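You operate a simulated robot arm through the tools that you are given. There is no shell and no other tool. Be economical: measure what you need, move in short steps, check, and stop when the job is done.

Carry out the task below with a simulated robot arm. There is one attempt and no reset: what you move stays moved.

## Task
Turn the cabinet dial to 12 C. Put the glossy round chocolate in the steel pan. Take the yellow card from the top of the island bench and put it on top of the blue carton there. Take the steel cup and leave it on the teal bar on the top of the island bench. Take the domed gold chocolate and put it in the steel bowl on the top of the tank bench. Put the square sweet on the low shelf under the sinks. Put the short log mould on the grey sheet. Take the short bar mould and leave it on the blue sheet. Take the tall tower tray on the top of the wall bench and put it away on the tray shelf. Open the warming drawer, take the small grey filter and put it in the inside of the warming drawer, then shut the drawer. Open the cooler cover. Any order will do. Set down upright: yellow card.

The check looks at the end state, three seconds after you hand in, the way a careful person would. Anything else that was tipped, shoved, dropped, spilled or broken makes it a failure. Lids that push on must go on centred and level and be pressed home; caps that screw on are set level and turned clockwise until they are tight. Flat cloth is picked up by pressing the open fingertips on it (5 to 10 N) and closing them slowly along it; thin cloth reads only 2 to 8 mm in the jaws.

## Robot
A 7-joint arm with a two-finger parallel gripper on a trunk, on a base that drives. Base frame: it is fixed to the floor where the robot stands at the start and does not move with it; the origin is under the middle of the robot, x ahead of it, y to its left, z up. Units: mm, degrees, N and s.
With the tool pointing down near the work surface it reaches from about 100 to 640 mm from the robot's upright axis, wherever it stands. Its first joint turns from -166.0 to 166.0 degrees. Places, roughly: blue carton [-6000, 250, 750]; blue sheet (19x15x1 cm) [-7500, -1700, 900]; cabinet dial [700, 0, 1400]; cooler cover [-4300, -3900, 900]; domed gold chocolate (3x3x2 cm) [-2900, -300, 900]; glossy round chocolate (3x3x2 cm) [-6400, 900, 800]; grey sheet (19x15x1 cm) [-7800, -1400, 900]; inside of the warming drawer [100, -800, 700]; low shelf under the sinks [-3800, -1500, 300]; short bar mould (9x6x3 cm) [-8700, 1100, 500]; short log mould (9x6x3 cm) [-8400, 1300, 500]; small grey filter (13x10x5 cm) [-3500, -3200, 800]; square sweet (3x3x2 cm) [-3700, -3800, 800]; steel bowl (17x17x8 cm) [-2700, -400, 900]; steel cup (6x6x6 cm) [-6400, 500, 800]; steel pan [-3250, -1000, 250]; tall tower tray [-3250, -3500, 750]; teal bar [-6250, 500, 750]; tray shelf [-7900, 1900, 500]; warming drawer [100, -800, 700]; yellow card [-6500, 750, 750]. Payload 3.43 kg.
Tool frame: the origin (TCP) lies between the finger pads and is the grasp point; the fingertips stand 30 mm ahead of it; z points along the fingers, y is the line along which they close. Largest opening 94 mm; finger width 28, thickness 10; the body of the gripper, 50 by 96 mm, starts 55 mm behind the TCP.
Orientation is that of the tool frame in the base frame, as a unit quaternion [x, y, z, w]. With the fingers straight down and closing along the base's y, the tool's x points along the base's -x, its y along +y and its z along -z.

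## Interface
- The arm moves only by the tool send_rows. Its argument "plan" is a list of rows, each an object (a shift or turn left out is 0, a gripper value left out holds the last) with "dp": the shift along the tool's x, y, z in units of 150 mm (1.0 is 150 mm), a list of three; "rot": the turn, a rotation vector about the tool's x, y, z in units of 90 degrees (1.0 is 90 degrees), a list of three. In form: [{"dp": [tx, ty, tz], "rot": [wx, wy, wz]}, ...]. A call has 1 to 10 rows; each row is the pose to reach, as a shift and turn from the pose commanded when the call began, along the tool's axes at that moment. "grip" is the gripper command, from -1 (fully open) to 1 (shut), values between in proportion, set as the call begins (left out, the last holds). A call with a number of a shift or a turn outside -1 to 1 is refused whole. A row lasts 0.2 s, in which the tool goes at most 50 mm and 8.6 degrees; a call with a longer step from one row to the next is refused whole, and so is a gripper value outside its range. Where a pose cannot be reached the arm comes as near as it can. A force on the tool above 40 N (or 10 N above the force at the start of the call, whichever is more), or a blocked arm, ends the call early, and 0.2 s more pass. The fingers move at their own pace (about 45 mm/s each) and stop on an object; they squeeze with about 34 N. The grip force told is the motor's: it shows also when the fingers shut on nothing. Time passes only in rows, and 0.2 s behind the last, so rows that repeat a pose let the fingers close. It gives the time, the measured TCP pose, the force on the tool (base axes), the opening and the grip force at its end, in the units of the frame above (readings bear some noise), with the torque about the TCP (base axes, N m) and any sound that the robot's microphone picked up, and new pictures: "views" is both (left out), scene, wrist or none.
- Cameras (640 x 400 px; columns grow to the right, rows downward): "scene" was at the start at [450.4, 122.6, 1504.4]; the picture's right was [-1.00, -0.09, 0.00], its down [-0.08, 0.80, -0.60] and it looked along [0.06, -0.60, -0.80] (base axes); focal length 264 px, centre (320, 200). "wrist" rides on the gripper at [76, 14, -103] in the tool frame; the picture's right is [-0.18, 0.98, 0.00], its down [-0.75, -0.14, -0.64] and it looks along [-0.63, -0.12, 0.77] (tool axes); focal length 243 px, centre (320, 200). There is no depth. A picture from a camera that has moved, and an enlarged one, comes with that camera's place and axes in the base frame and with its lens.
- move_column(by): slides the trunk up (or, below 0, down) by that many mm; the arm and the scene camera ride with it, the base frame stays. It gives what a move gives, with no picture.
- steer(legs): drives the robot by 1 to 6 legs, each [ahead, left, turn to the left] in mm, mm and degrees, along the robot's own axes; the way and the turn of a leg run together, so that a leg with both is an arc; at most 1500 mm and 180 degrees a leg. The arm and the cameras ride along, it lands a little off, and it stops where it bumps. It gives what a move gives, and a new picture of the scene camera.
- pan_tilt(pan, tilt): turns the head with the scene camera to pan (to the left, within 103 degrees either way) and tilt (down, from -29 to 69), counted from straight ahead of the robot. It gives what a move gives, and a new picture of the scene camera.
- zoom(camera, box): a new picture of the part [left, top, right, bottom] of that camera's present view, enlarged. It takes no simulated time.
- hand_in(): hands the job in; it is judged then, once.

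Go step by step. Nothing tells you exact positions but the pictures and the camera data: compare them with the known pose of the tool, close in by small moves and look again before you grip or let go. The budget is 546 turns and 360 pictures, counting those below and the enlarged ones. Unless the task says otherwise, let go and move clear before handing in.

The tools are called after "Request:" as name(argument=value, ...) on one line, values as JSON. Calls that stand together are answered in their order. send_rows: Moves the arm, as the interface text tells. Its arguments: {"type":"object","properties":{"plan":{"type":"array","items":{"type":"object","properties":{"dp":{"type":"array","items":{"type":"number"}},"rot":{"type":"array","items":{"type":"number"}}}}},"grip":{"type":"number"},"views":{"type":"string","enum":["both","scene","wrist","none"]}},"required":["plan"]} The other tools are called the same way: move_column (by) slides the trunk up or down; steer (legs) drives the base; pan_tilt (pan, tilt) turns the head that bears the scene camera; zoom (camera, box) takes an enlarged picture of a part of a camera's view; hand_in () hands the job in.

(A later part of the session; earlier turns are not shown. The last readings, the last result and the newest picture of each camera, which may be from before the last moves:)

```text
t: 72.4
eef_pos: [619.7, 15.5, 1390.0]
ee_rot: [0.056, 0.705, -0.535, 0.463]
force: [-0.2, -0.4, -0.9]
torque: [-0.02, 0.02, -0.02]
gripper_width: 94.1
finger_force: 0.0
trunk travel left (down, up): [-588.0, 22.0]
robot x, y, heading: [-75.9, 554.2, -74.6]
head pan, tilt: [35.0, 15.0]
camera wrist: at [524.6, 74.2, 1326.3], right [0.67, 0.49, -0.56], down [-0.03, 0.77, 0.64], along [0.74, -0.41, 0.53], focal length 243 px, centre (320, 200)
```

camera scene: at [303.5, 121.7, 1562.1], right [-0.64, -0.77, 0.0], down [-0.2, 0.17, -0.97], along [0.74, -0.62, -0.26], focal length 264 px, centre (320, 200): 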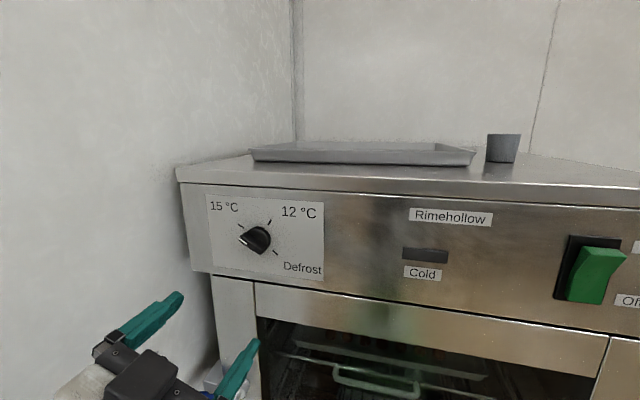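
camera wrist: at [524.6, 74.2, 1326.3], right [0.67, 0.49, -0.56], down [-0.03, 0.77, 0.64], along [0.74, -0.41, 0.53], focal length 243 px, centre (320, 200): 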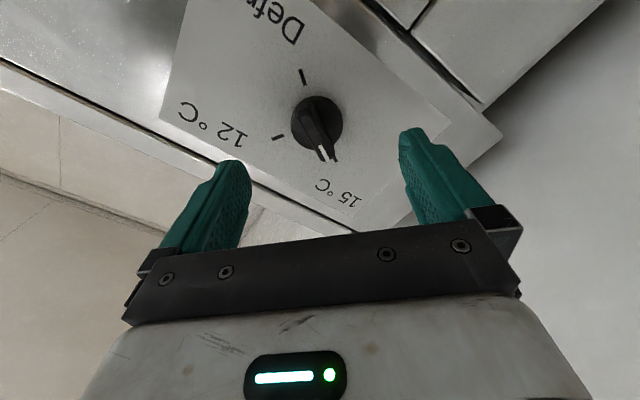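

Request:
send_rows(plan=[{"dp": [0, 0, 0.1]}, {"dp": [0, 0, 0.2]}, {"dp": [0, 0, 0.29]}], views="both")

```text
t: 73.2
eef_pos: [645.1, -20.8, 1388.3]
ee_rot: [0.057, 0.705, -0.535, 0.463]
force: [1.2, -0.3, 0.4]
torque: [-0.01, 0.0, 0.02]
gripper_width: 94.1
finger_force: 0.0
trunk travel left (down, up): [-588.0, 22.0]
robot x, y, heading: [-73.4, 554.6, -74.8]
head pan, tilt: [35.0, 15.0]
camera scene: at [303.5, 121.6, 1562.1], right [-0.64, -0.77, 0.0], down [-0.2, 0.17, -0.97], along [0.74, -0.62, -0.26], focal length 264 px, centre (320, 200)
camera wrist: at [549.3, 37.8, 1325.4], right [0.67, 0.49, -0.56], down [-0.04, 0.77, 0.64], along [0.74, -0.41, 0.53], focal length 243 px, centre (320, 200)
```

scene: 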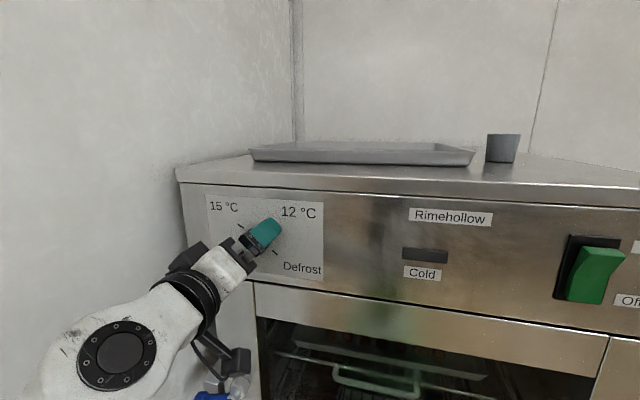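
wrist: 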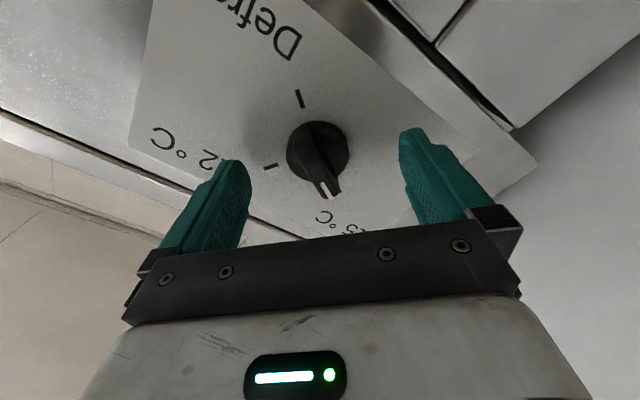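

The knob is centred between the fingers with the tips about 10 mm off the face. I close on the ridge.

Request:
send_rows(plan=[{"dp": [0, 0, 0]}, {"dp": [0, 0, 0]}, {"dp": [0, 0, 0]}, {"dp": [0, 0, 0]}, {"dp": [0, 0, 0]}, {"dp": [0, 0, 0]}], grip=1, views="wrist")

```text
t: 74.6
eef_pos: [643.2, -20.8, 1390.2]
ee_rot: [0.058, 0.704, -0.535, 0.463]
force: [-6.3, -5.5, 5.5]
torque: [0.07, 0.02, -0.54]
gripper_width: 12.8
finger_force: 39.1
trunk travel left (down, up): [-588.0, 22.0]
robot x, y, heading: [-72.3, 551.3, -74.8]
head pan, tilt: [35.0, 15.0]
camera wrist: at [548.1, 36.9, 1326.3], right [0.67, 0.49, -0.56], down [-0.03, 0.77, 0.64], along [0.74, -0.41, 0.53], focal length 243 px, centre (320, 200)
```

wrist: 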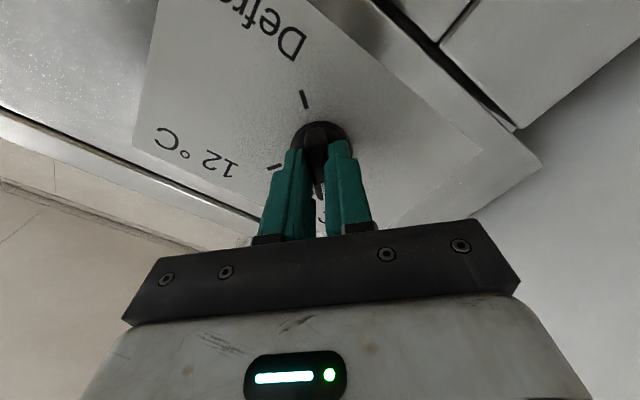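

Gripped the ridge (12.8 mm). I turn clockwise.

Request:
send_rows(plan=[{"rot": [0, 0, 0.09]}, {"rot": [0, 0, 0.18]}, {"rot": [0, 0, 0.27]}, {"rot": [0, 0, 0.36]}, {"rot": [0, 0, 0.45]}, {"rot": [0, 0, 0.54]}, {"rot": [0, 0, 0.63]}, {"rot": [0, 0, 0.72]}, {"rot": [0, 0, 0.81]}, {"rot": [0, 0, 0.9]}], views="both")

```text
t: 76.8
eef_pos: [645.6, -19.6, 1388.8]
ee_rot: [0.48, 0.519, -0.134, 0.694]
force: [10.2, -6.9, 3.0]
torque: [0.16, 0.12, -0.28]
gripper_width: 12.8
finger_force: 44.8
trunk travel left (down, up): [-588.0, 22.0]
robot x, y, heading: [-72.9, 554.6, -74.7]
head pan, tilt: [35.0, 15.0]
stopped in row 10: the force on the tool passed its limit at 42 N (the readings are from after the stop); the commanded pose is now the measured one
camera scene: at [304.8, 121.2, 1561.6], right [-0.64, -0.77, 0.0], down [-0.2, 0.17, -0.97], along [0.74, -0.62, -0.26], focal length 264 px, centre (320, 200)
camera wrist: at [627.7, 95.4, 1332.9], right [0.59, 0.44, 0.67], down [-0.8, 0.21, 0.57], along [0.11, -0.87, 0.48], focal length 243 px, centre (320, 200)
```

scene: 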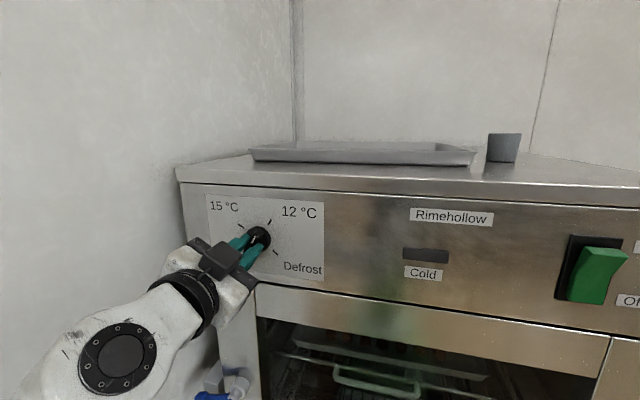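
wrist: 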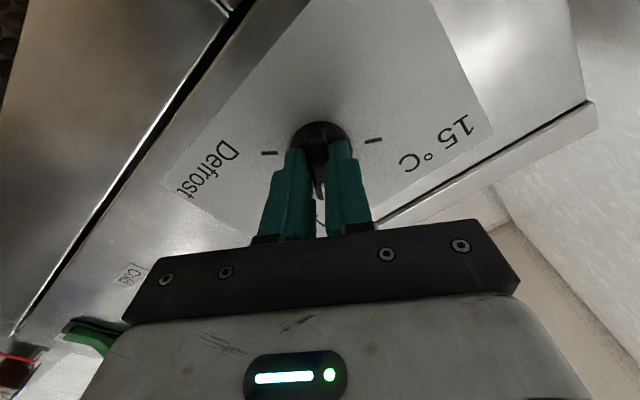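

Turned about 77°. A bit more.

Request:
send_rows(plan=[{"rot": [0, 0, 0.03]}, {"rot": [0, 0, 0.06]}, {"rot": [0, 0, 0.09]}, {"rot": [0, 0, 0.12]}, {"rot": [0, 0, 0.15]}], views="none")

Request:
send_rows(plan=[{"dp": [0, 0, 0]}, {"dp": [0, 0, 0]}, {"dp": [0, 0, 0]}, {"dp": [0, 0, 0]}], grip=-1, views="wrist")

```text
t: 78.0
eef_pos: [645.4, -18.5, 1390.1]
ee_rot: [0.536, 0.46, -0.049, 0.707]
force: [30.8, -19.3, 13.6]
torque: [-0.33, -0.19, -0.4]
gripper_width: 12.9
finger_force: 45.0
trunk travel left (down, up): [-588.0, 22.0]
robot x, y, heading: [-74.3, 555.3, -74.8]
head pan, tilt: [35.0, 15.0]
```

```text
t: 79.0
eef_pos: [645.1, -17.5, 1389.1]
ee_rot: [0.536, 0.459, -0.052, 0.706]
force: [0.7, -1.5, 0.0]
torque: [0.0, 0.0, 0.0]
gripper_width: 94.0
finger_force: 0.1
trunk travel left (down, up): [-588.0, 22.0]
robot x, y, heading: [-73.2, 555.5, -74.8]
head pan, tilt: [35.0, 15.0]
camera wrist: at [636.1, 103.5, 1346.7], right [0.45, 0.33, 0.83], down [-0.89, 0.14, 0.43], along [0.03, -0.93, 0.36], focal length 243 px, centre (320, 200)
```

wrist: 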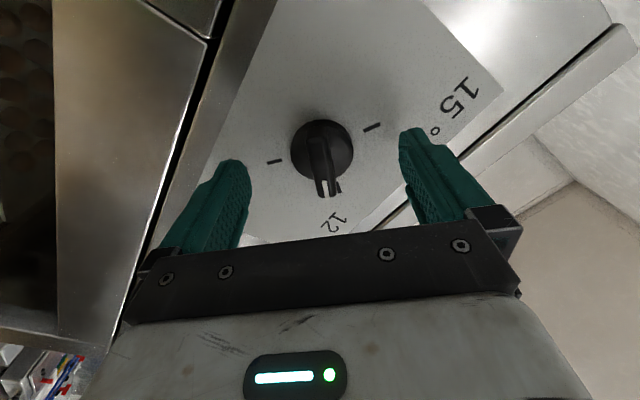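

Released with the ridge at the 12 mark. I back straight off and check by the head camera.

Request:
send_rows(plan=[{"dp": [0, 0, -0.25]}, {"dp": [0, 0, -0.5]}, {"dp": [0, 0, -0.75]}, {"dp": [0, 0, -1]}], views="none")

Request:
zoom(camera="scene", box=[180, 170, 340, 290])

```text
t: 80.0
eef_pos: [555.7, 101.5, 1389.6]
ee_rot: [0.537, 0.459, -0.051, 0.706]
force: [-0.3, 0.4, 0.0]
torque: [0.0, 0.03, 0.01]
gripper_width: 94.2
finger_force: 0.1
trunk travel left (down, up): [-588.0, 22.0]
robot x, y, heading: [-73.2, 556.2, -74.8]
head pan, tilt: [35.0, 15.0]
```

```text
3.33 times, centred on (260, 230) of scene
camera zoom: at [303.9, 121.6, 1562.1], right [-0.64, -0.77, 0.0], down [-0.2, 0.17, -0.97], along [0.74, -0.62, -0.26], focal length 879 px, centre (520, 100)
```

zoom: 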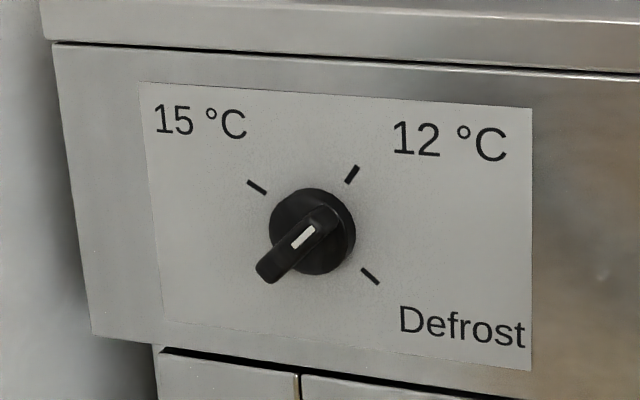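

The dial points to 12 °C. Now I fold the arm back to a compact tool-down travel pose.

Request:
send_rows(plan=[{"dp": [0.234, -0.237, 0]}, {"dp": [0.469, -0.474, 0]}, {"dp": [0.703, -0.711, 0]}, {"dp": [0.703, -0.711, -0.3]}, {"dp": [0.8, -0.81, -0.5]}, {"dp": [0.95, -0.96, -0.6]}], views="none")

Request:
send_rows(plan=[{"dp": [0.1, -0.1, -0.1], "rot": [0.06, 0.06, 0]}, {"dp": [0.2, -0.2, -0.2], "rot": [0.12, 0.12, 0]}, {"dp": [0.25, -0.25, -0.3], "rot": [0.18, 0.18, 0]}, {"dp": [0.3, -0.3, -0.4], "rot": [0.24, 0.24, 0]}, {"dp": [0.35, -0.35, -0.5], "rot": [0.3, 0.3, 0]}, {"dp": [0.4, -0.4, -0.6], "rot": [0.36, 0.36, 0]}, {"dp": [0.45, -0.45, -0.7], "rot": [0.42, 0.42, 0]}, {"dp": [0.5, -0.5, -0.8], "rot": [0.48, 0.48, 0]}, {"dp": [0.5, -0.5, -0.9], "rot": [0.54, 0.54, 0]}, {"dp": [0.5, -0.5, -1], "rot": [0.6, 0.6, 0]}], views="scene")

```text
t: 81.3
eef_pos: [502.5, 173.9, 1187.8]
ee_rot: [0.535, 0.459, -0.051, 0.707]
force: [0.5, 0.7, 0.0]
torque: [0.01, 0.0, 0.0]
gripper_width: 93.8
finger_force: 0.1
trunk travel left (down, up): [-588.0, 22.0]
robot x, y, heading: [-74.1, 558.2, -74.9]
head pan, tilt: [35.0, 15.0]
```

```text
t: 83.5
eef_pos: [414.0, 296.3, 1081.0]
ee_rot: [0.753, 0.648, -0.005, 0.119]
force: [-0.3, -0.4, -0.7]
torque: [0.0, -0.03, -0.02]
gripper_width: 93.8
finger_force: 0.2
trunk travel left (down, up): [-588.0, 22.0]
robot x, y, heading: [-75.1, 555.7, -74.6]
head pan, tilt: [35.0, 15.0]
camera scene: at [304.2, 121.1, 1561.9], right [-0.64, -0.77, 0.0], down [-0.2, 0.17, -0.97], along [0.74, -0.62, -0.26], focal length 264 px, centre (320, 200)
```

scene: 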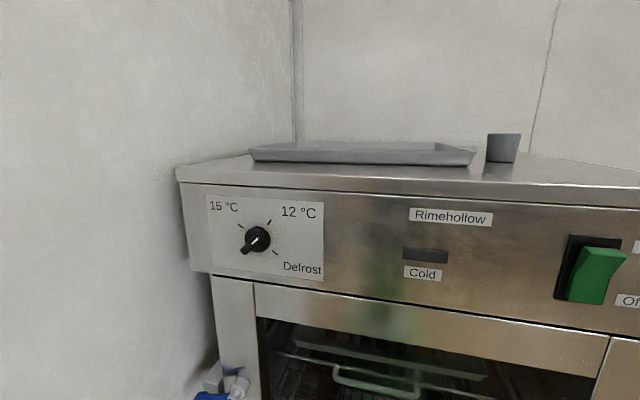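

I tuck the arm in closer for driving.

Request:
send_rows(plan=[{"dp": [-0.06, -0.24, 0.05], "rot": [0.03, 0.03, 0]}, {"dp": [-0.11, -0.48, 0.11], "rot": [0.06, 0.05, 0]}, {"dp": [-0.17, -0.72, 0.16], "rot": [0.09, 0.08, 0]}, {"dp": [-0.225, -0.95, 0.215], "rot": [0.111, 0.104, 0]}], views="none")

Request:
send_rows(plan=[{"dp": [-0.06, -0.24, 0.05]}, {"dp": [-0.11, -0.48, 0.11]}, {"dp": [-0.17, -0.72, 0.16]}, {"dp": [-0.225, -0.95, 0.215]}], views="none")

```text
t: 84.5
eef_pos: [274.2, 273.7, 1030.9]
ee_rot: [0.758, 0.652, -0.001, 0.0]
force: [-0.7, -0.2, -0.5]
torque: [0.0, -0.01, 0.0]
gripper_width: 94.4
finger_force: 0.1
trunk travel left (down, up): [-588.0, 22.0]
robot x, y, heading: [-73.3, 555.5, -74.9]
head pan, tilt: [35.0, 15.0]
```

```text
t: 85.5
eef_pos: [137.8, 267.4, 993.2]
ee_rot: [0.758, 0.653, -0.003, -0.001]
force: [0.1, -0.7, -0.2]
torque: [0.05, 0.0, -0.02]
gripper_width: 94.0
finger_force: 0.1
out of reach, approached as far as the arm can: row 4
trunk travel left (down, up): [-588.0, 22.0]
robot x, y, heading: [-69.2, 559.2, -74.6]
head pan, tilt: [35.0, 15.0]
```

Request:
steer(legs=[[300, -450, 0]])

Request:
pan_tilt(pan=10, tilt=35)

```text
t: 88.7
eef_pos: [-205.3, -142.8, 992.2]
ee_rot: [0.754, 0.657, -0.002, 0.001]
force: [-1.1, 0.0, -0.1]
torque: [0.01, 0.03, -0.01]
gripper_width: 93.8
finger_force: 0.1
trunk travel left (down, up): [-588.0, 22.0]
robot x, y, heading: [-427.7, 138.5, -74.1]
head pan, tilt: [35.0, 15.0]
camera scene: at [-38.5, -285.7, 1562.2], right [-0.63, -0.78, 0.0], down [-0.2, 0.16, -0.97], along [0.75, -0.61, -0.26], focal length 264 px, centre (320, 200)
```

scene: 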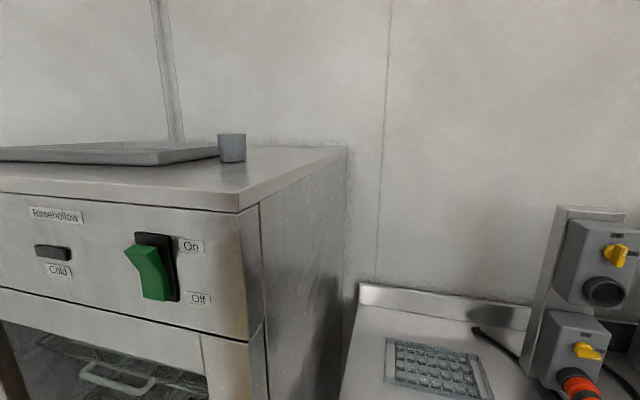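

```text
t: 89.6
eef_pos: [-206.1, -144.2, 992.3]
ee_rot: [0.754, 0.657, -0.002, 0.0]
force: [-0.5, 1.0, 1.1]
torque: [-0.04, 0.04, -0.01]
gripper_width: 93.9
finger_force: 0.0
trunk travel left (down, up): [-588.0, 22.0]
robot x, y, heading: [-421.5, 145.0, -73.9]
head pan, tilt: [10.0, 35.0]
camera scene: at [-72.4, -306.2, 1530.3], right [-0.9, -0.44, 0.0], down [-0.25, 0.51, -0.82], along [0.36, -0.74, -0.57], focal length 264 px, centre (320, 200)
```

scene: 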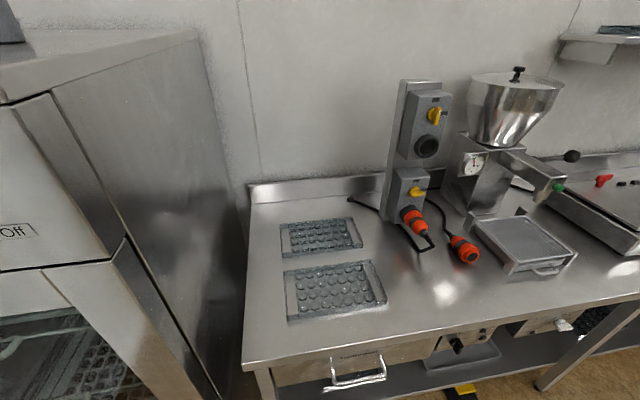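

The warming drawer's handle is under the bench's front edge, near [-25,-650,700]. I drive up square to it.

Request:
steer(legs=[[0, 0, 20], [330, -143, 0]])

Request:
pan_tilt(pan=-60, tilt=60)

```text
t: 93.0
eef_pos: [-37.5, -401.2, 992.4]
ee_rot: [0.625, 0.781, -0.002, 0.001]
force: [0.0, -0.2, 1.0]
torque: [-0.01, 0.0, -0.01]
gripper_width: 93.8
finger_force: 0.0
trunk travel left (down, up): [-588.0, 22.0]
robot x, y, heading: [-338.0, -210.4, -53.7]
head pan, tilt: [10.0, 35.0]
camera scene: at [145.5, -507.1, 1530.2], right [-0.69, -0.73, 0.0], down [-0.42, 0.39, -0.82], along [0.59, -0.56, -0.57], focal length 264 px, centre (320, 200)
```

scene: 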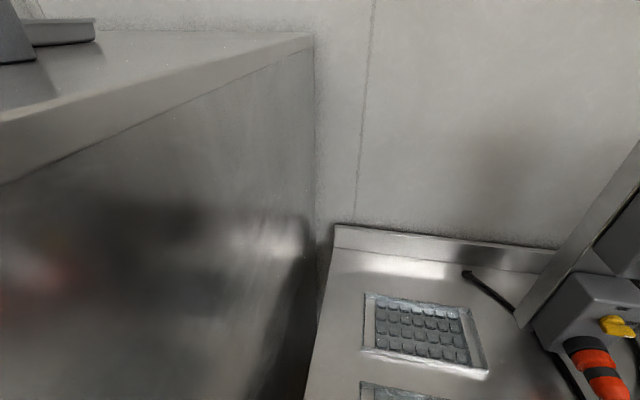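

```text
t: 94.4
eef_pos: [-36.1, -400.7, 991.9]
ee_rot: [0.625, 0.781, -0.002, 0.0]
force: [0.4, 0.1, 0.7]
torque: [0.02, -0.03, 0.01]
gripper_width: 93.9
finger_force: 0.0
trunk travel left (down, up): [-588.0, 22.0]
robot x, y, heading: [-341.9, -208.0, -53.6]
head pan, tilt: [-60.0, 60.0]
camera scene: at [55.1, -507.8, 1495.9], right [-0.92, 0.4, 0.0], down [0.34, 0.79, -0.5], along [-0.2, -0.46, -0.87], focal length 264 px, centre (320, 200)
```

scene: 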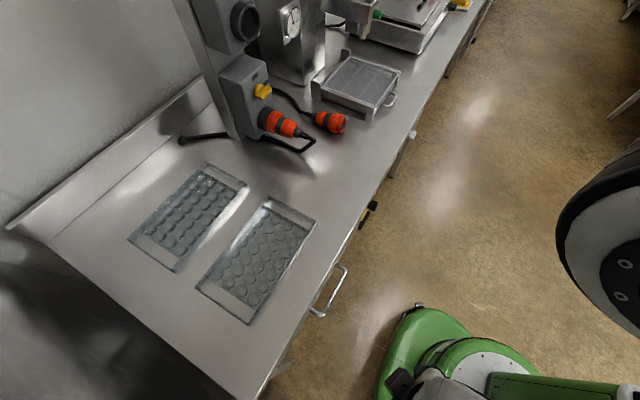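

Request:
zoom(camera="wrist", box=[0, 0, 640, 400])

Request:
pan_tilt(pan=-95, tilt=60)

```text
1.00 times, centred on (320, 200) of wrist (not enlarged: the box is as wide or as high as the picture)
camera zoom: at [-38.8, -321.7, 1095.9], right [1.0, 0.04, 0.0], down [0.03, -0.76, 0.64], along [0.02, -0.64, -0.76], focal length 243 px, centre (320, 200)
```

zoom: 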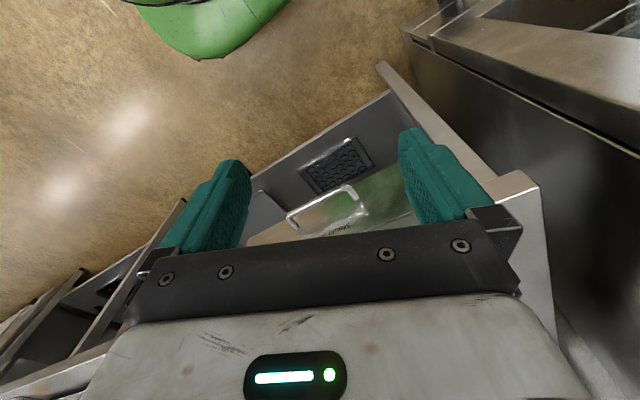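

```text
t: 95.4
eef_pos: [-37.0, -399.6, 992.7]
ee_rot: [0.625, 0.781, -0.002, 0.001]
force: [-0.3, -0.3, 0.7]
torque: [0.01, -0.01, 0.04]
gripper_width: 93.9
finger_force: 0.1
trunk travel left (down, up): [-588.0, 22.0]
robot x, y, heading: [-342.4, -210.4, -53.7]
head pan, tilt: [-95.0, 60.0]
camera scene: at [24.8, -481.6, 1495.9], right [-0.52, 0.85, 0.0], down [0.74, 0.45, -0.5], along [-0.43, -0.26, -0.87], focal length 264 px, centre (320, 200)
```

scene: 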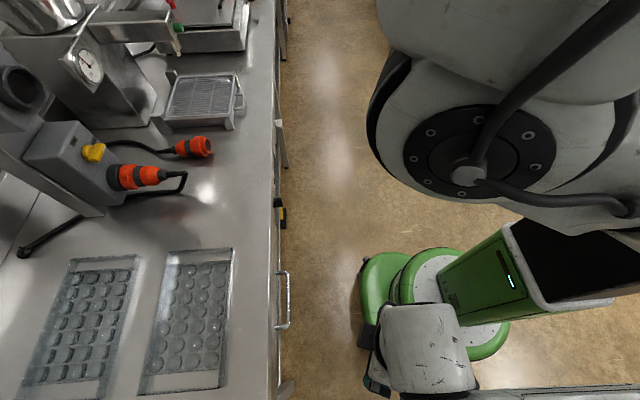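

The handle bar's middle triangulates to about [-33,-617,747], bar parallel to the bench. I back off a little, lower the trunk and pitch the tool toward the handle.

Request:
steer(legs=[[-120, 0, 0]])

Request:
move_column(by=-230)

Request:
send_rows(plan=[{"dp": [-0.1, 0.045, 0], "rot": [-0.038, -0.087, 0]}, {"dp": [-0.21, 0.09, 0], "rot": [-0.076, -0.174, 0]}, {"dp": [-0.31, 0.135, 0], "rot": [-0.114, -0.261, 0]}, {"dp": [-0.42, 0.18, 0], "rot": [-0.152, -0.348, 0]}, {"dp": [-0.52, 0.23, 0], "rot": [-0.19, -0.435, 0]}, {"dp": [-0.63, 0.27, 0], "rot": [-0.228, -0.522, 0]}, {"dp": [-0.733, 0.32, 0], "rot": [-0.267, -0.611, 0]}], views="none")

```text
t: 96.6
eef_pos: [-107.6, -303.4, 993.4]
ee_rot: [0.624, 0.781, -0.003, 0.001]
force: [0.0, -0.5, 1.2]
torque: [0.02, -0.02, 0.0]
gripper_width: 93.9
finger_force: 0.1
trunk travel left (down, up): [-588.0, 22.0]
robot x, y, heading: [-412.6, -112.6, -53.4]
head pan, tilt: [-95.0, 60.0]
camera scene: at [-46.5, -384.2, 1495.9], right [-0.52, 0.85, 0.0], down [0.74, 0.45, -0.5], along [-0.43, -0.26, -0.87], focal length 264 px, centre (320, 200)
```

scene: 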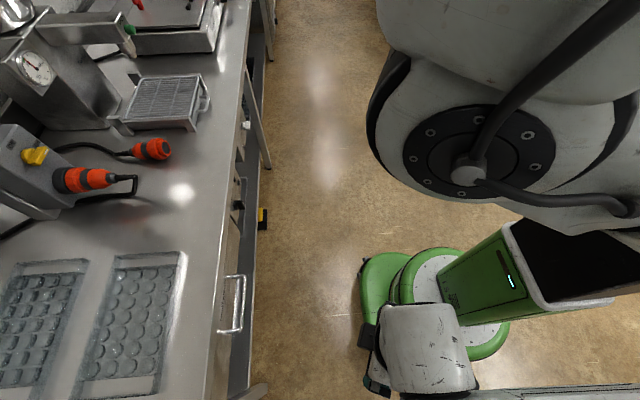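

```text
t: 99.0
eef_pos: [-108.7, -303.8, 763.0]
ee_rot: [0.624, 0.781, -0.002, 0.001]
force: [0.7, -0.2, 0.1]
torque: [0.02, 0.01, 0.0]
gripper_width: 93.9
finger_force: 0.1
trunk travel left (down, up): [-358.0, 252.0]
robot x, y, heading: [-413.2, -110.6, -53.2]
head pan, tilt: [-95.0, 60.0]
```

```text
refused: row 7 steps farther than a row can; nothing moved
```

Request:
send_rows(plan=[{"dp": [-0.1, 0.045, 0], "rot": [-0.033, -0.076, 0]}, {"dp": [-0.19, 0.08, 0], "rot": [-0.067, -0.153, 0]}, {"dp": [-0.28, 0.12, 0], "rot": [-0.1, -0.229, 0]}, {"dp": [-0.37, 0.16, 0], "rot": [-0.133, -0.305, 0]}, {"dp": [-0.46, 0.2, 0], "rot": [-0.167, -0.382, 0]}, {"dp": [-0.55, 0.24, 0], "rot": [-0.2, -0.458, 0]}, {"dp": [-0.64, 0.28, 0], "rot": [-0.234, -0.535, 0]}, {"dp": [-0.733, 0.32, 0], "rot": [-0.267, -0.611, 0]}], views="none")

```text
t: 100.8
eef_pos: [-14.1, -393.5, 778.1]
ee_rot: [0.54, 0.676, -0.132, 0.484]
force: [0.1, 0.9, 0.0]
torque: [0.0, -0.04, 0.02]
gripper_width: 93.9
finger_force: 0.0
out of reach, approached as far as the arm can: row 6, 7, 8
trunk travel left (down, up): [-358.0, 252.0]
robot x, y, heading: [-410.7, -112.8, -53.4]
head pan, tilt: [-95.0, 60.0]
```

Orientation is good, 147 mm too far left. I move to the pre-grasp point and roll the fingers so they close up-down on the bar.

Request:
send_rows(plan=[{"dp": [-0.1, -0.1, 0.03], "rot": [0, 0, 0.09]}, {"dp": [-0.19, -0.19, 0.07], "rot": [0, 0, 0.18]}, {"dp": [-0.28, -0.28, 0.1], "rot": [0, 0, 0.27]}, {"dp": [-0.38, -0.38, 0.14], "rot": [0, 0, 0.36]}, {"dp": [-0.47, -0.47, 0.17], "rot": [0, 0, 0.45]}, {"dp": [-0.56, -0.56, 0.21], "rot": [0, 0, 0.54]}, {"dp": [-0.65, -0.66, 0.24], "rot": [0, 0, 0.64]}, {"dp": [-0.74, -0.75, 0.277], "rot": [0, 0, 0.73]}], views="wrist")

```text
refused: row 7 steps farther than a row can; nothing moved
```

Request:
send_rows(plan=[{"dp": [-0.1, -0.1, 0.03], "rot": [0, 0, 0.09]}, {"dp": [-0.19, -0.19, 0.07], "rot": [0, 0, 0.18]}, {"dp": [-0.28, -0.28, 0.1], "rot": [0, 0, 0.27]}, {"dp": [-0.38, -0.38, 0.14], "rot": [0, 0, 0.36]}, {"dp": [-0.47, -0.47, 0.17], "rot": [0, 0, 0.45]}, {"dp": [-0.56, -0.56, 0.21], "rot": [0, 0, 0.54]}, {"dp": [-0.65, -0.66, 0.24], "rot": [0, 0, 0.63]}, {"dp": [-0.74, -0.75, 0.277], "rot": [0, 0, 0.72]}], views="wrist")

```text
t: 102.6
eef_pos: [-44.2, -504.0, 817.8]
ee_rot: [0.843, 0.255, 0.13, 0.456]
force: [-0.1, 0.1, -0.3]
torque: [0.0, 0.0, 0.02]
gripper_width: 94.3
finger_force: 0.1
out of reach, approached as far as the arm can: row 3, 4, 5, 6, 7, 8
trunk travel left (down, up): [-358.0, 252.0]
robot x, y, heading: [-413.2, -114.2, -53.2]
head pan, tilt: [-95.0, 60.0]
camera wrist: at [-21.4, -395.0, 886.6], right [0.15, -0.55, 0.82], down [-0.96, 0.1, 0.25], along [-0.22, -0.83, -0.51], focal length 243 px, centre (320, 200)
```

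wrist: 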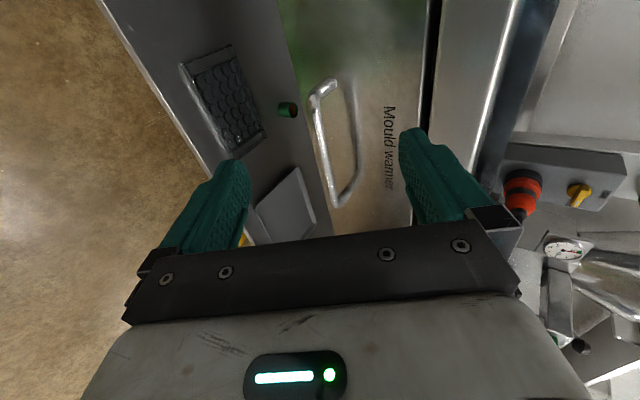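

The label reads "Mould warmer" and the bar lies between the fingers in view. I advance toward it, opening partly kept.

Request:
send_rows(plan=[{"dp": [-0.1, -0.01, 0.17]}, {"dp": [-0.2, -0.02, 0.34]}, {"dp": [-0.27, -0.02, 0.5]}, {"dp": [-0.27, -0.02, 0.62]}], views="wrist")

```text
t: 103.5
eef_pos: [-25.6, -590.1, 787.5]
ee_rot: [0.817, 0.283, 0.147, 0.48]
force: [-7.5, 12.7, 2.4]
torque: [-0.52, -0.31, -0.05]
gripper_width: 90.9
finger_force: 0.0
out of reach, approached as far as the arm can: row 1, 2
trunk travel left (down, up): [-358.0, 252.0]
robot x, y, heading: [-410.7, -111.1, -53.3]
head pan, tilt: [-95.0, 60.0]
stopped in row 4: the force on the tool passed its limit at 74 N (the readings are from after the stop); the commanded pose is now the measured one
camera wrist: at [-12.6, -477.2, 849.6], right [0.17, -0.48, 0.86], down [-0.97, 0.05, 0.22], along [-0.15, -0.87, -0.46], focal length 243 px, centre (320, 200)
```

wrist: 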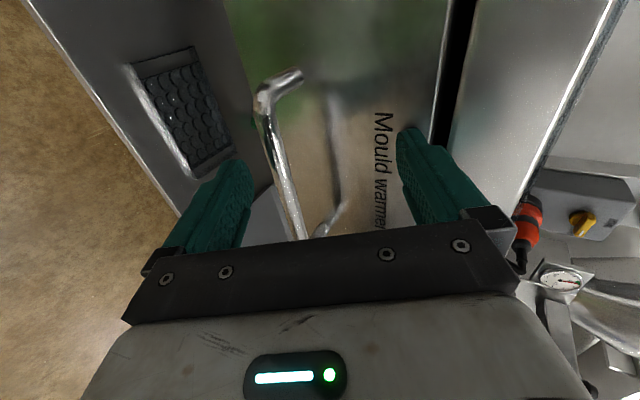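

The upper finger touched the drawer front; the bar lies 27 mm lower. I back off, shift down and narrow the fingers.

Request:
send_rows(plan=[{"dp": [0, 0, -0.13]}, {"dp": [-0.05, -0.1, -0.13]}, {"dp": [-0.1, -0.18, -0.13]}, {"dp": [-0.1, -0.18, -0.13]}, {"dp": [-0.1, -0.18, -0.13]}], grip=0.1, views="wrist")

```text
t: 104.7
eef_pos: [-32.6, -586.9, 775.5]
ee_rot: [0.817, 0.283, 0.147, 0.481]
force: [-0.4, 0.0, -0.1]
torque: [-0.03, 0.01, -0.01]
gripper_width: 42.2
finger_force: 0.0
out of reach, approached as far as the arm can: row 1, 2, 3, 4, 5
trunk travel left (down, up): [-358.0, 252.0]
robot x, y, heading: [-409.3, -114.6, -53.3]
head pan, tilt: [-95.0, 60.0]
camera wrist: at [-19.5, -473.1, 837.5], right [0.17, -0.48, 0.86], down [-0.97, 0.05, 0.22], along [-0.15, -0.87, -0.46], focal length 243 px, centre (320, 200)
```

wrist: 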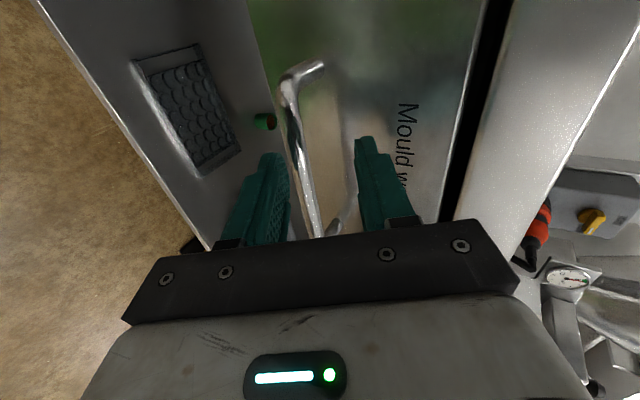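

I lower the trunk by 15 mm so the bar is centred, then advance.

Request:
move_column(by=-18)

Request:
send_rows(plan=[{"dp": [0, 0, 0.06]}, {"dp": [0, 0, 0.12]}, {"dp": [0, 0, 0.17]}], views="wrist")

```text
t: 105.4
eef_pos: [-33.1, -587.0, 757.4]
ee_rot: [0.817, 0.283, 0.147, 0.48]
force: [0.4, 0.0, 0.4]
torque: [0.01, 0.0, 0.01]
gripper_width: 42.1
finger_force: 0.1
trunk travel left (down, up): [-340.0, 270.0]
robot x, y, heading: [-410.6, -106.0, -53.1]
head pan, tilt: [-95.0, 60.0]
```

```text
t: 106.3
eef_pos: [-21.9, -602.5, 746.6]
ee_rot: [0.817, 0.283, 0.145, 0.481]
force: [-7.8, 17.4, 9.4]
torque: [-0.64, -0.26, -0.05]
gripper_width: 41.9
finger_force: 0.0
trunk travel left (down, up): [-340.0, 270.0]
robot x, y, heading: [-413.4, -111.2, -53.3]
head pan, tilt: [-95.0, 60.0]
stopped in row 3: the force on the tool passed its limit at 44 N (the readings are from after the stop); the commanded pose is now the measured one
camera wrist: at [-7.8, -488.9, 808.1], right [0.17, -0.48, 0.86], down [-0.97, 0.05, 0.22], along [-0.15, -0.87, -0.46], focal length 243 px, centre (320, 200)
```

wrist: 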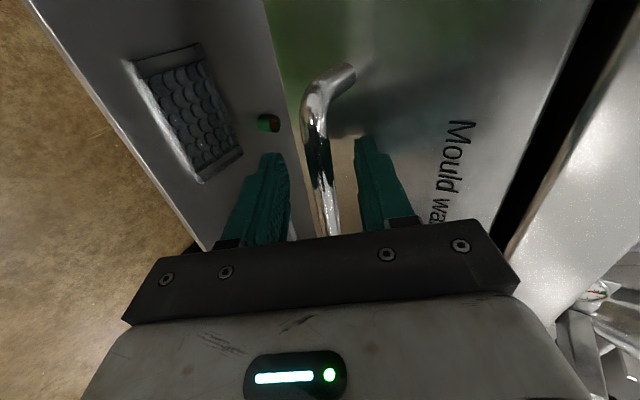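

The fingers straddle the bar. Close.

Request:
send_rows(plan=[{"dp": [0, 0, -0.01]}, {"dp": [0, 0, -0.02]}, {"dp": [0, 0, -0.02]}, {"dp": [0, 0, -0.02]}], grip=1, views="wrist")

```text
t: 107.3
eef_pos: [-22.5, -601.6, 747.5]
ee_rot: [0.817, 0.281, 0.146, 0.481]
force: [2.3, -0.8, 13.5]
torque: [0.51, -0.74, -0.56]
gripper_width: 16.5
finger_force: 44.7
trunk travel left (down, up): [-340.0, 270.0]
robot x, y, heading: [-410.3, -108.4, -53.3]
head pan, tilt: [-95.0, 60.0]
camera wrist: at [-8.7, -487.9, 809.4], right [0.17, -0.48, 0.86], down [-0.97, 0.05, 0.22], along [-0.15, -0.87, -0.46], focal length 243 px, centre (320, 200)
```

wrist: 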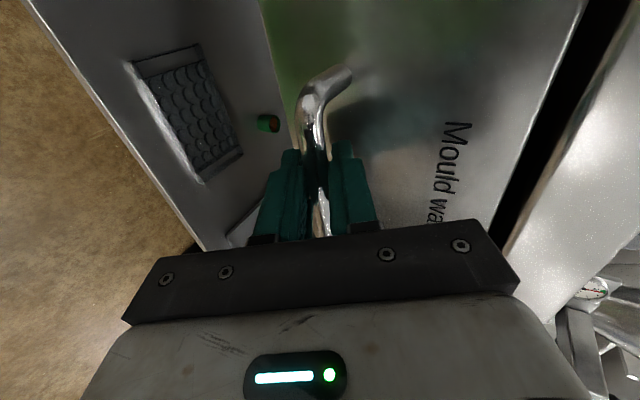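

Gripped. I pull the drawer by driving straight back.

Request:
steer(legs=[[-150, 0, 0]])

```text
t: 108.7
eef_pos: [-111.7, -476.7, 747.9]
ee_rot: [0.816, 0.284, 0.147, 0.481]
force: [2.2, 3.3, 22.3]
torque: [0.45, -0.8, -0.44]
gripper_width: 16.6
finger_force: 44.6
trunk travel left (down, up): [-340.0, 270.0]
robot x, y, heading: [-502.0, 13.3, -53.1]
head pan, tilt: [-95.0, 60.0]
camera scene: at [-137.4, -258.8, 1248.2], right [-0.53, 0.85, 0.0], down [0.74, 0.46, -0.5], along [-0.42, -0.26, -0.87], focal length 264 px, centre (320, 200)
```

scene: 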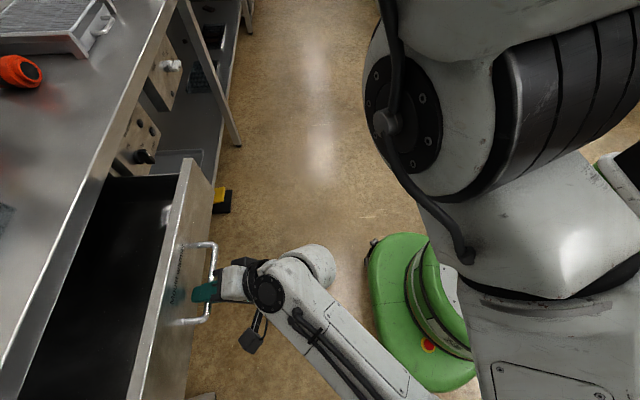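

The drawer slides open. A bit further.

Request:
steer(legs=[[-120, 0, 0]])

```text
t: 109.9
eef_pos: [-182.6, -380.9, 747.3]
ee_rot: [0.816, 0.284, 0.148, 0.481]
force: [13.0, 10.7, 15.3]
torque: [0.56, -0.89, -0.32]
gripper_width: 16.4
finger_force: 45.1
trunk travel left (down, up): [-340.0, 270.0]
robot x, y, heading: [-575.0, 104.4, -53.2]
head pan, tilt: [-95.0, 60.0]
camera scene: at [-209.3, -162.3, 1248.1], right [-0.53, 0.85, 0.0], down [0.73, 0.46, -0.5], along [-0.42, -0.26, -0.87], focal length 264 px, centre (320, 200)
```

scene: 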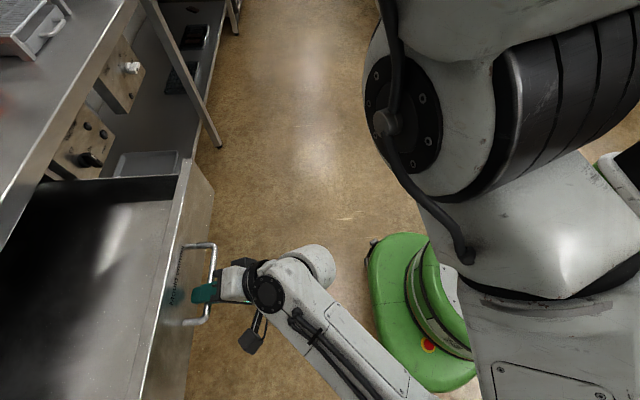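

Open by about 270 mm, enough for the filter. I release and back out.

Request:
send_rows(plan=[{"dp": [0, 0, 0]}, {"dp": [0, 0, 0]}, {"dp": [0, 0, 0]}, {"dp": [0, 0, -0.2]}, {"dp": [0, 0, -0.45]}, {"dp": [0, 0, -0.7]}], grip=0.1, views="scene")

```text
t: 111.3
eef_pos: [-193.2, -303.0, 793.3]
ee_rot: [0.816, 0.284, 0.148, 0.481]
force: [-0.4, -0.8, -0.2]
torque: [0.0, -0.02, -0.01]
gripper_width: 42.3
finger_force: 0.1
out of reach, approached as far as the arm can: row 4, 5, 6
trunk travel left (down, up): [-340.0, 270.0]
robot x, y, heading: [-575.1, 103.4, -53.2]
head pan, tilt: [-95.0, 60.0]
camera scene: at [-209.1, -163.1, 1247.8], right [-0.53, 0.85, 0.0], down [0.73, 0.46, -0.5], along [-0.42, -0.26, -0.87], focal length 264 px, centre (320, 200)
```

scene: 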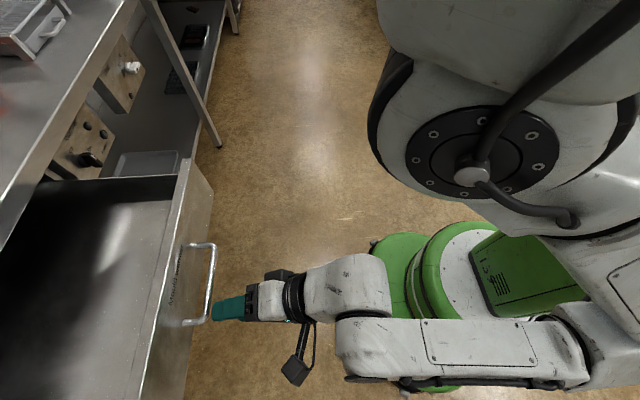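

Now I back away, then restore the standard tool-down posture.

Request:
steer(legs=[[-200, 0, 0]])

Request:
send_rows(plan=[{"rot": [0, 0, -0.095]}, {"rot": [0, 0, -0.19]}, {"rot": [0, 0, -0.285]}, {"rot": [0, 0, -0.38]}, {"rot": [0, 0, -0.475]}, {"rot": [0, 0, -0.57]}, {"rot": [0, 0, -0.665]}, {"rot": [0, 0, -0.76]}, {"rot": [0, 0, -0.855]}, {"rot": [0, 0, -0.94]}], views="none", grip=-1)

Request:
send_rows(plan=[{"dp": [0, 0, -0.1], "rot": [0, 0.085, 0]}, {"dp": [0, 0, -0.2], "rot": [0, 0.17, 0]}, {"dp": [0, 0, -0.3], "rot": [0, 0.255, 0]}, {"dp": [0, 0, -0.4], "rot": [0, 0.34, 0]}, {"dp": [0, 0, -0.5], "rot": [0, 0.425, 0]}, {"dp": [0, 0, -0.6], "rot": [0, 0.51, 0]}, {"dp": [0, 0, -0.7], "rot": [0, 0.595, 0]}, {"dp": [0, 0, -0.7], "rot": [0, 0.667, 0]}], views="none")

```text
t: 112.9
eef_pos: [-311.6, -141.8, 794.0]
ee_rot: [0.817, 0.285, 0.148, 0.48]
force: [-0.7, -0.2, -0.2]
torque: [0.0, 0.0, -0.01]
gripper_width: 42.3
finger_force: 0.1
trunk travel left (down, up): [-340.0, 270.0]
robot x, y, heading: [-695.8, 269.4, -52.7]
head pan, tilt: [-95.0, 60.0]
camera scene: at [-328.8, -2.3, 1247.9], right [-0.53, 0.85, 0.0], down [0.73, 0.46, -0.5], along [-0.42, -0.27, -0.87], focal length 264 px, centre (320, 200)
```

scene: 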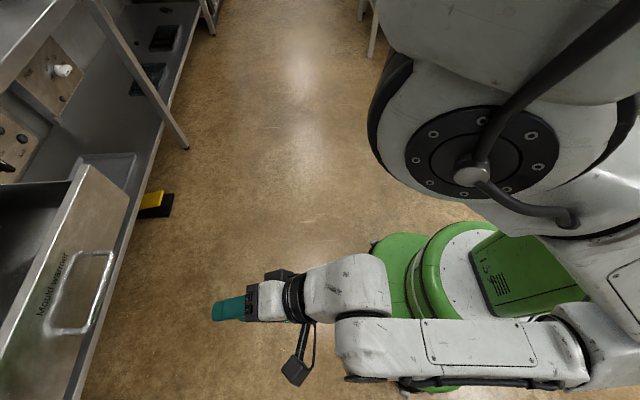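

```text
t: 115.1
eef_pos: [-312.3, -142.8, 793.3]
ee_rot: [0.411, 0.761, -0.214, 0.455]
force: [-0.8, 0.2, -0.3]
torque: [-0.01, 0.0, -0.02]
gripper_width: 93.9
finger_force: 0.0
trunk travel left (down, up): [-340.0, 270.0]
robot x, y, heading: [-697.7, 267.2, -53.0]
head pan, tilt: [-95.0, 60.0]
```

```text
t: 117.1
eef_pos: [-295.8, -28.9, 867.4]
ee_rot: [0.34, 0.94, 0.013, 0.0]
force: [-0.3, -0.3, -0.5]
torque: [0.03, 0.01, 0.01]
gripper_width: 94.1
finger_force: 0.1
out of reach, approached as far as the arm can: row 1, 2, 3, 4, 5, 6, 7, 8
trunk travel left (down, up): [-340.0, 270.0]
robot x, y, heading: [-696.7, 265.8, -52.6]
head pan, tilt: [-95.0, 60.0]
stopped in row 8: the arm was blocked; the commanded pose is now the measured one
```

Arm is ready. Raise the trunk and turn the robot toward the room to look for the tank bench.

Request:
move_column(by=248)

Request:
steer(legs=[[-250, 0, 0], [0, 0, -127]])

Request:
pan_tilt(pan=0, tilt=15)

Request:
pan_tilt(pan=70, tilt=15)

```text
t: 119.6
eef_pos: [-297.7, -29.4, 1113.7]
ee_rot: [0.339, 0.941, 0.012, 0.0]
force: [-0.1, -0.9, -0.8]
torque: [-0.01, -0.02, 0.0]
gripper_width: 93.8
finger_force: 0.0
trunk travel left (down, up): [-588.0, 22.0]
robot x, y, heading: [-697.2, 267.2, -52.9]
head pan, tilt: [-95.0, 60.0]
```

```text
t: 126.8
eef_pos: [-1324.9, 329.5, 1112.8]
ee_rot: [0.994, 0.111, 0.006, 0.011]
force: [0.0, 0.0, -0.2]
torque: [0.01, -0.02, 0.03]
gripper_width: 94.0
finger_force: 0.1
trunk travel left (down, up): [-588.0, 22.0]
robot x, y, heading: [-848.1, 464.7, 179.5]
head pan, tilt: [-95.0, 60.0]
camera scene: at [-1283.1, 341.1, 1495.9], right [1.0, -0.09, 0.0], down [-0.08, -0.86, -0.5], along [0.05, 0.5, -0.87], focal length 264 px, centre (320, 200)
```

scene: 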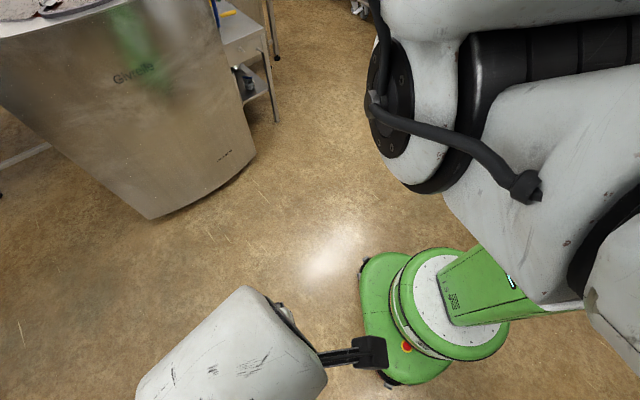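

```text
t: 128.5
eef_pos: [-1324.8, 329.2, 1114.4]
ee_rot: [0.994, 0.111, 0.005, 0.011]
force: [-0.2, 0.0, -0.1]
torque: [0.0, -0.03, 0.0]
gripper_width: 94.1
finger_force: 0.2
trunk travel left (down, up): [-588.0, 22.0]
robot x, y, heading: [-849.2, 463.5, 179.7]
head pan, tilt: [0.0, 15.0]
camera scene: at [-1382.8, 275.5, 1562.1], right [0.01, 1.0, 0.0], down [0.26, 0.0, -0.97], along [-0.97, 0.01, -0.26], focal length 264 px, centre (320, 200)
```

scene: 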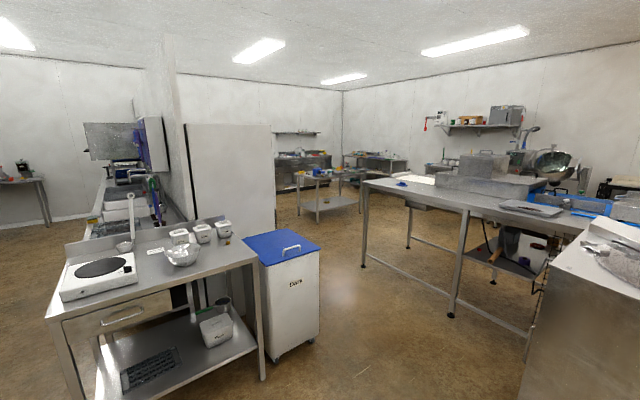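

```text
t: 129.9
eef_pos: [-1324.6, 328.9, 1113.8]
ee_rot: [0.994, 0.11, 0.006, 0.011]
force: [-0.1, -0.7, 0.5]
torque: [0.01, 0.0, -0.01]
gripper_width: 94.2
finger_force: 0.1
trunk travel left (down, up): [-588.0, 22.0]
robot x, y, heading: [-843.9, 470.2, 179.7]
head pan, tilt: [70.0, 15.0]
camera scene: at [-1322.0, 187.2, 1562.1], right [-0.94, 0.35, 0.0], down [0.09, 0.24, -0.97], along [-0.34, -0.91, -0.26], focal length 264 px, centre (320, 200)
```

scene: 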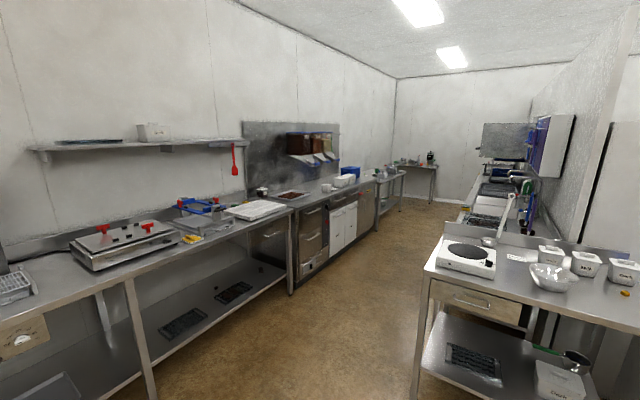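

I can see the tank bench with bowl and hotplate ahead-left. I drive toward it and turn square to its front (heading about 216°).

Request:
steer(legs=[[1150, 350, 0], [0, 0, 36]])

Request:
pan_tilt(pan=-25, tilt=40)

```text
t: 137.6
eef_pos: [-2289.9, -274.2, 1113.9]
ee_rot: [0.91, 0.414, 0.008, 0.009]
force: [0.1, 0.1, 1.0]
torque: [0.03, -0.02, 0.01]
gripper_width: 94.0
finger_force: 0.0
trunk travel left (down, up): [-588.0, 22.0]
robot x, y, heading: [-1983.5, 120.8, -144.0]
head pan, tilt: [70.0, 15.0]
camera scene: at [-2202.1, -386.9, 1562.1], right [-0.96, -0.27, 0.0], down [-0.07, 0.25, -0.97], along [0.26, -0.93, -0.26], focal length 264 px, centre (320, 200)
```

scene: 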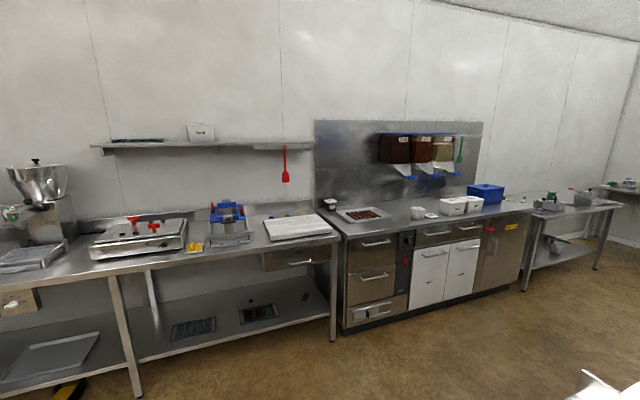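

```text
t: 139.3
eef_pos: [-2289.5, -273.4, 1114.3]
ee_rot: [0.91, 0.414, 0.009, 0.008]
force: [0.2, 0.7, 0.0]
torque: [-0.01, -0.02, -0.04]
gripper_width: 93.9
finger_force: 0.1
trunk travel left (down, up): [-588.0, 22.0]
robot x, y, heading: [-1984.3, 116.7, -144.0]
head pan, tilt: [-25.0, 40.0]
camera scene: at [-2311.1, -313.2, 1522.6], right [-0.19, 0.98, 0.0], down [0.63, 0.12, -0.77], along [-0.75, -0.14, -0.64], focal length 264 px, centre (320, 200)
```

scene: 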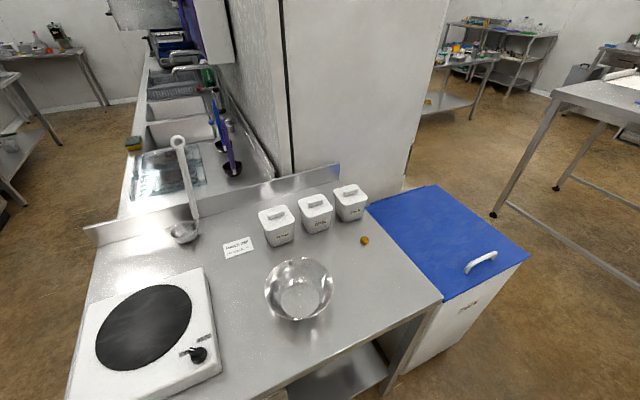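

The gold chocolate is at about [-2868,-279,905] and the bowl at about [-2646,-427]. I move up to the bench edge.

Request:
steer(legs=[[360, -74, 0]])

Request:
pan_tilt(pan=-50, tilt=55)

```text
t: 141.7
eef_pos: [-2628.8, -428.4, 1114.2]
ee_rot: [0.91, 0.415, 0.008, 0.008]
force: [0.4, -0.8, -0.1]
torque: [0.05, -0.01, 0.01]
gripper_width: 94.0
finger_force: 0.1
trunk travel left (down, up): [-588.0, 22.0]
robot x, y, heading: [-2327.0, -37.7, -143.9]
head pan, tilt: [-25.0, 40.0]
camera scene: at [-2650.4, -467.7, 1522.6], right [-0.19, 0.98, 0.0], down [0.63, 0.12, -0.77], along [-0.75, -0.15, -0.64], focal length 264 px, centre (320, 200)
```

scene: 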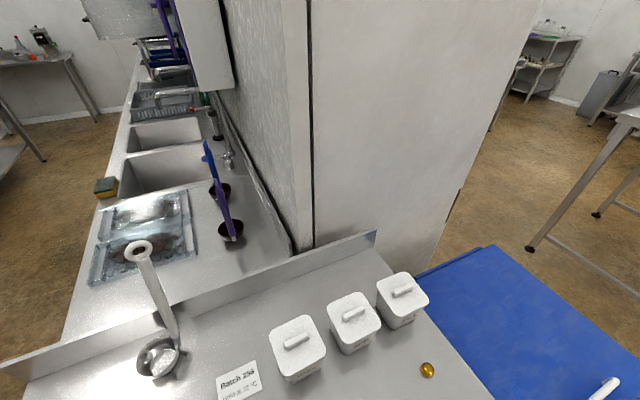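

```text
t: 142.6
eef_pos: [-2628.5, -428.7, 1113.9]
ee_rot: [0.91, 0.415, 0.009, 0.009]
force: [0.0, -0.1, 0.8]
torque: [0.0, -0.01, 0.01]
gripper_width: 93.9
finger_force: 0.0
trunk travel left (down, up): [-588.0, 22.0]
robot x, y, heading: [-2324.0, -36.4, -144.1]
head pan, tilt: [-50.0, 55.0]
camera scene: at [-2637.0, -434.1, 1502.0], right [0.24, 0.97, 0.0], down [0.79, -0.2, -0.57], along [-0.56, 0.14, -0.82], focal length 264 px, centre (320, 200)
```

scene: 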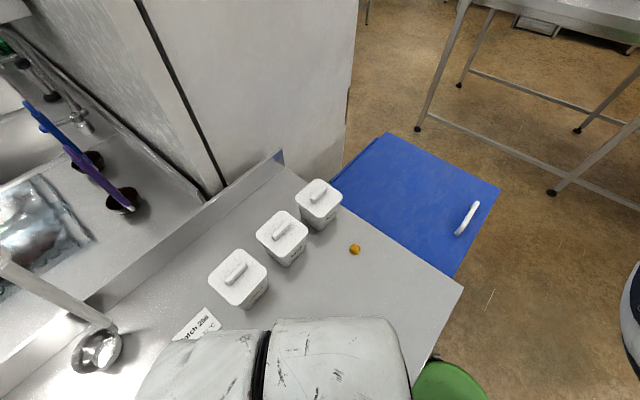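

I move above the gold chocolate.

Request:
send_rows(plan=[{"dp": [-0.05, -0.3, 0]}, {"dp": [-0.1, -0.6, 0]}, {"dp": [-0.19, -0.94, 0]}], views="none")

Request:
send_rows(plan=[{"dp": [-0.05, -0.3, 0.1]}, {"dp": [-0.1, -0.6, 0.2]}, {"dp": [-0.19, -0.94, 0.3]}, {"dp": [-0.19, -0.94, 0.5]}], views="wrist")

```text
refused: row 3 steps farther than a row can; nothing moved
```

```text
refused: row 3 steps farther than a row can; nothing moved
```

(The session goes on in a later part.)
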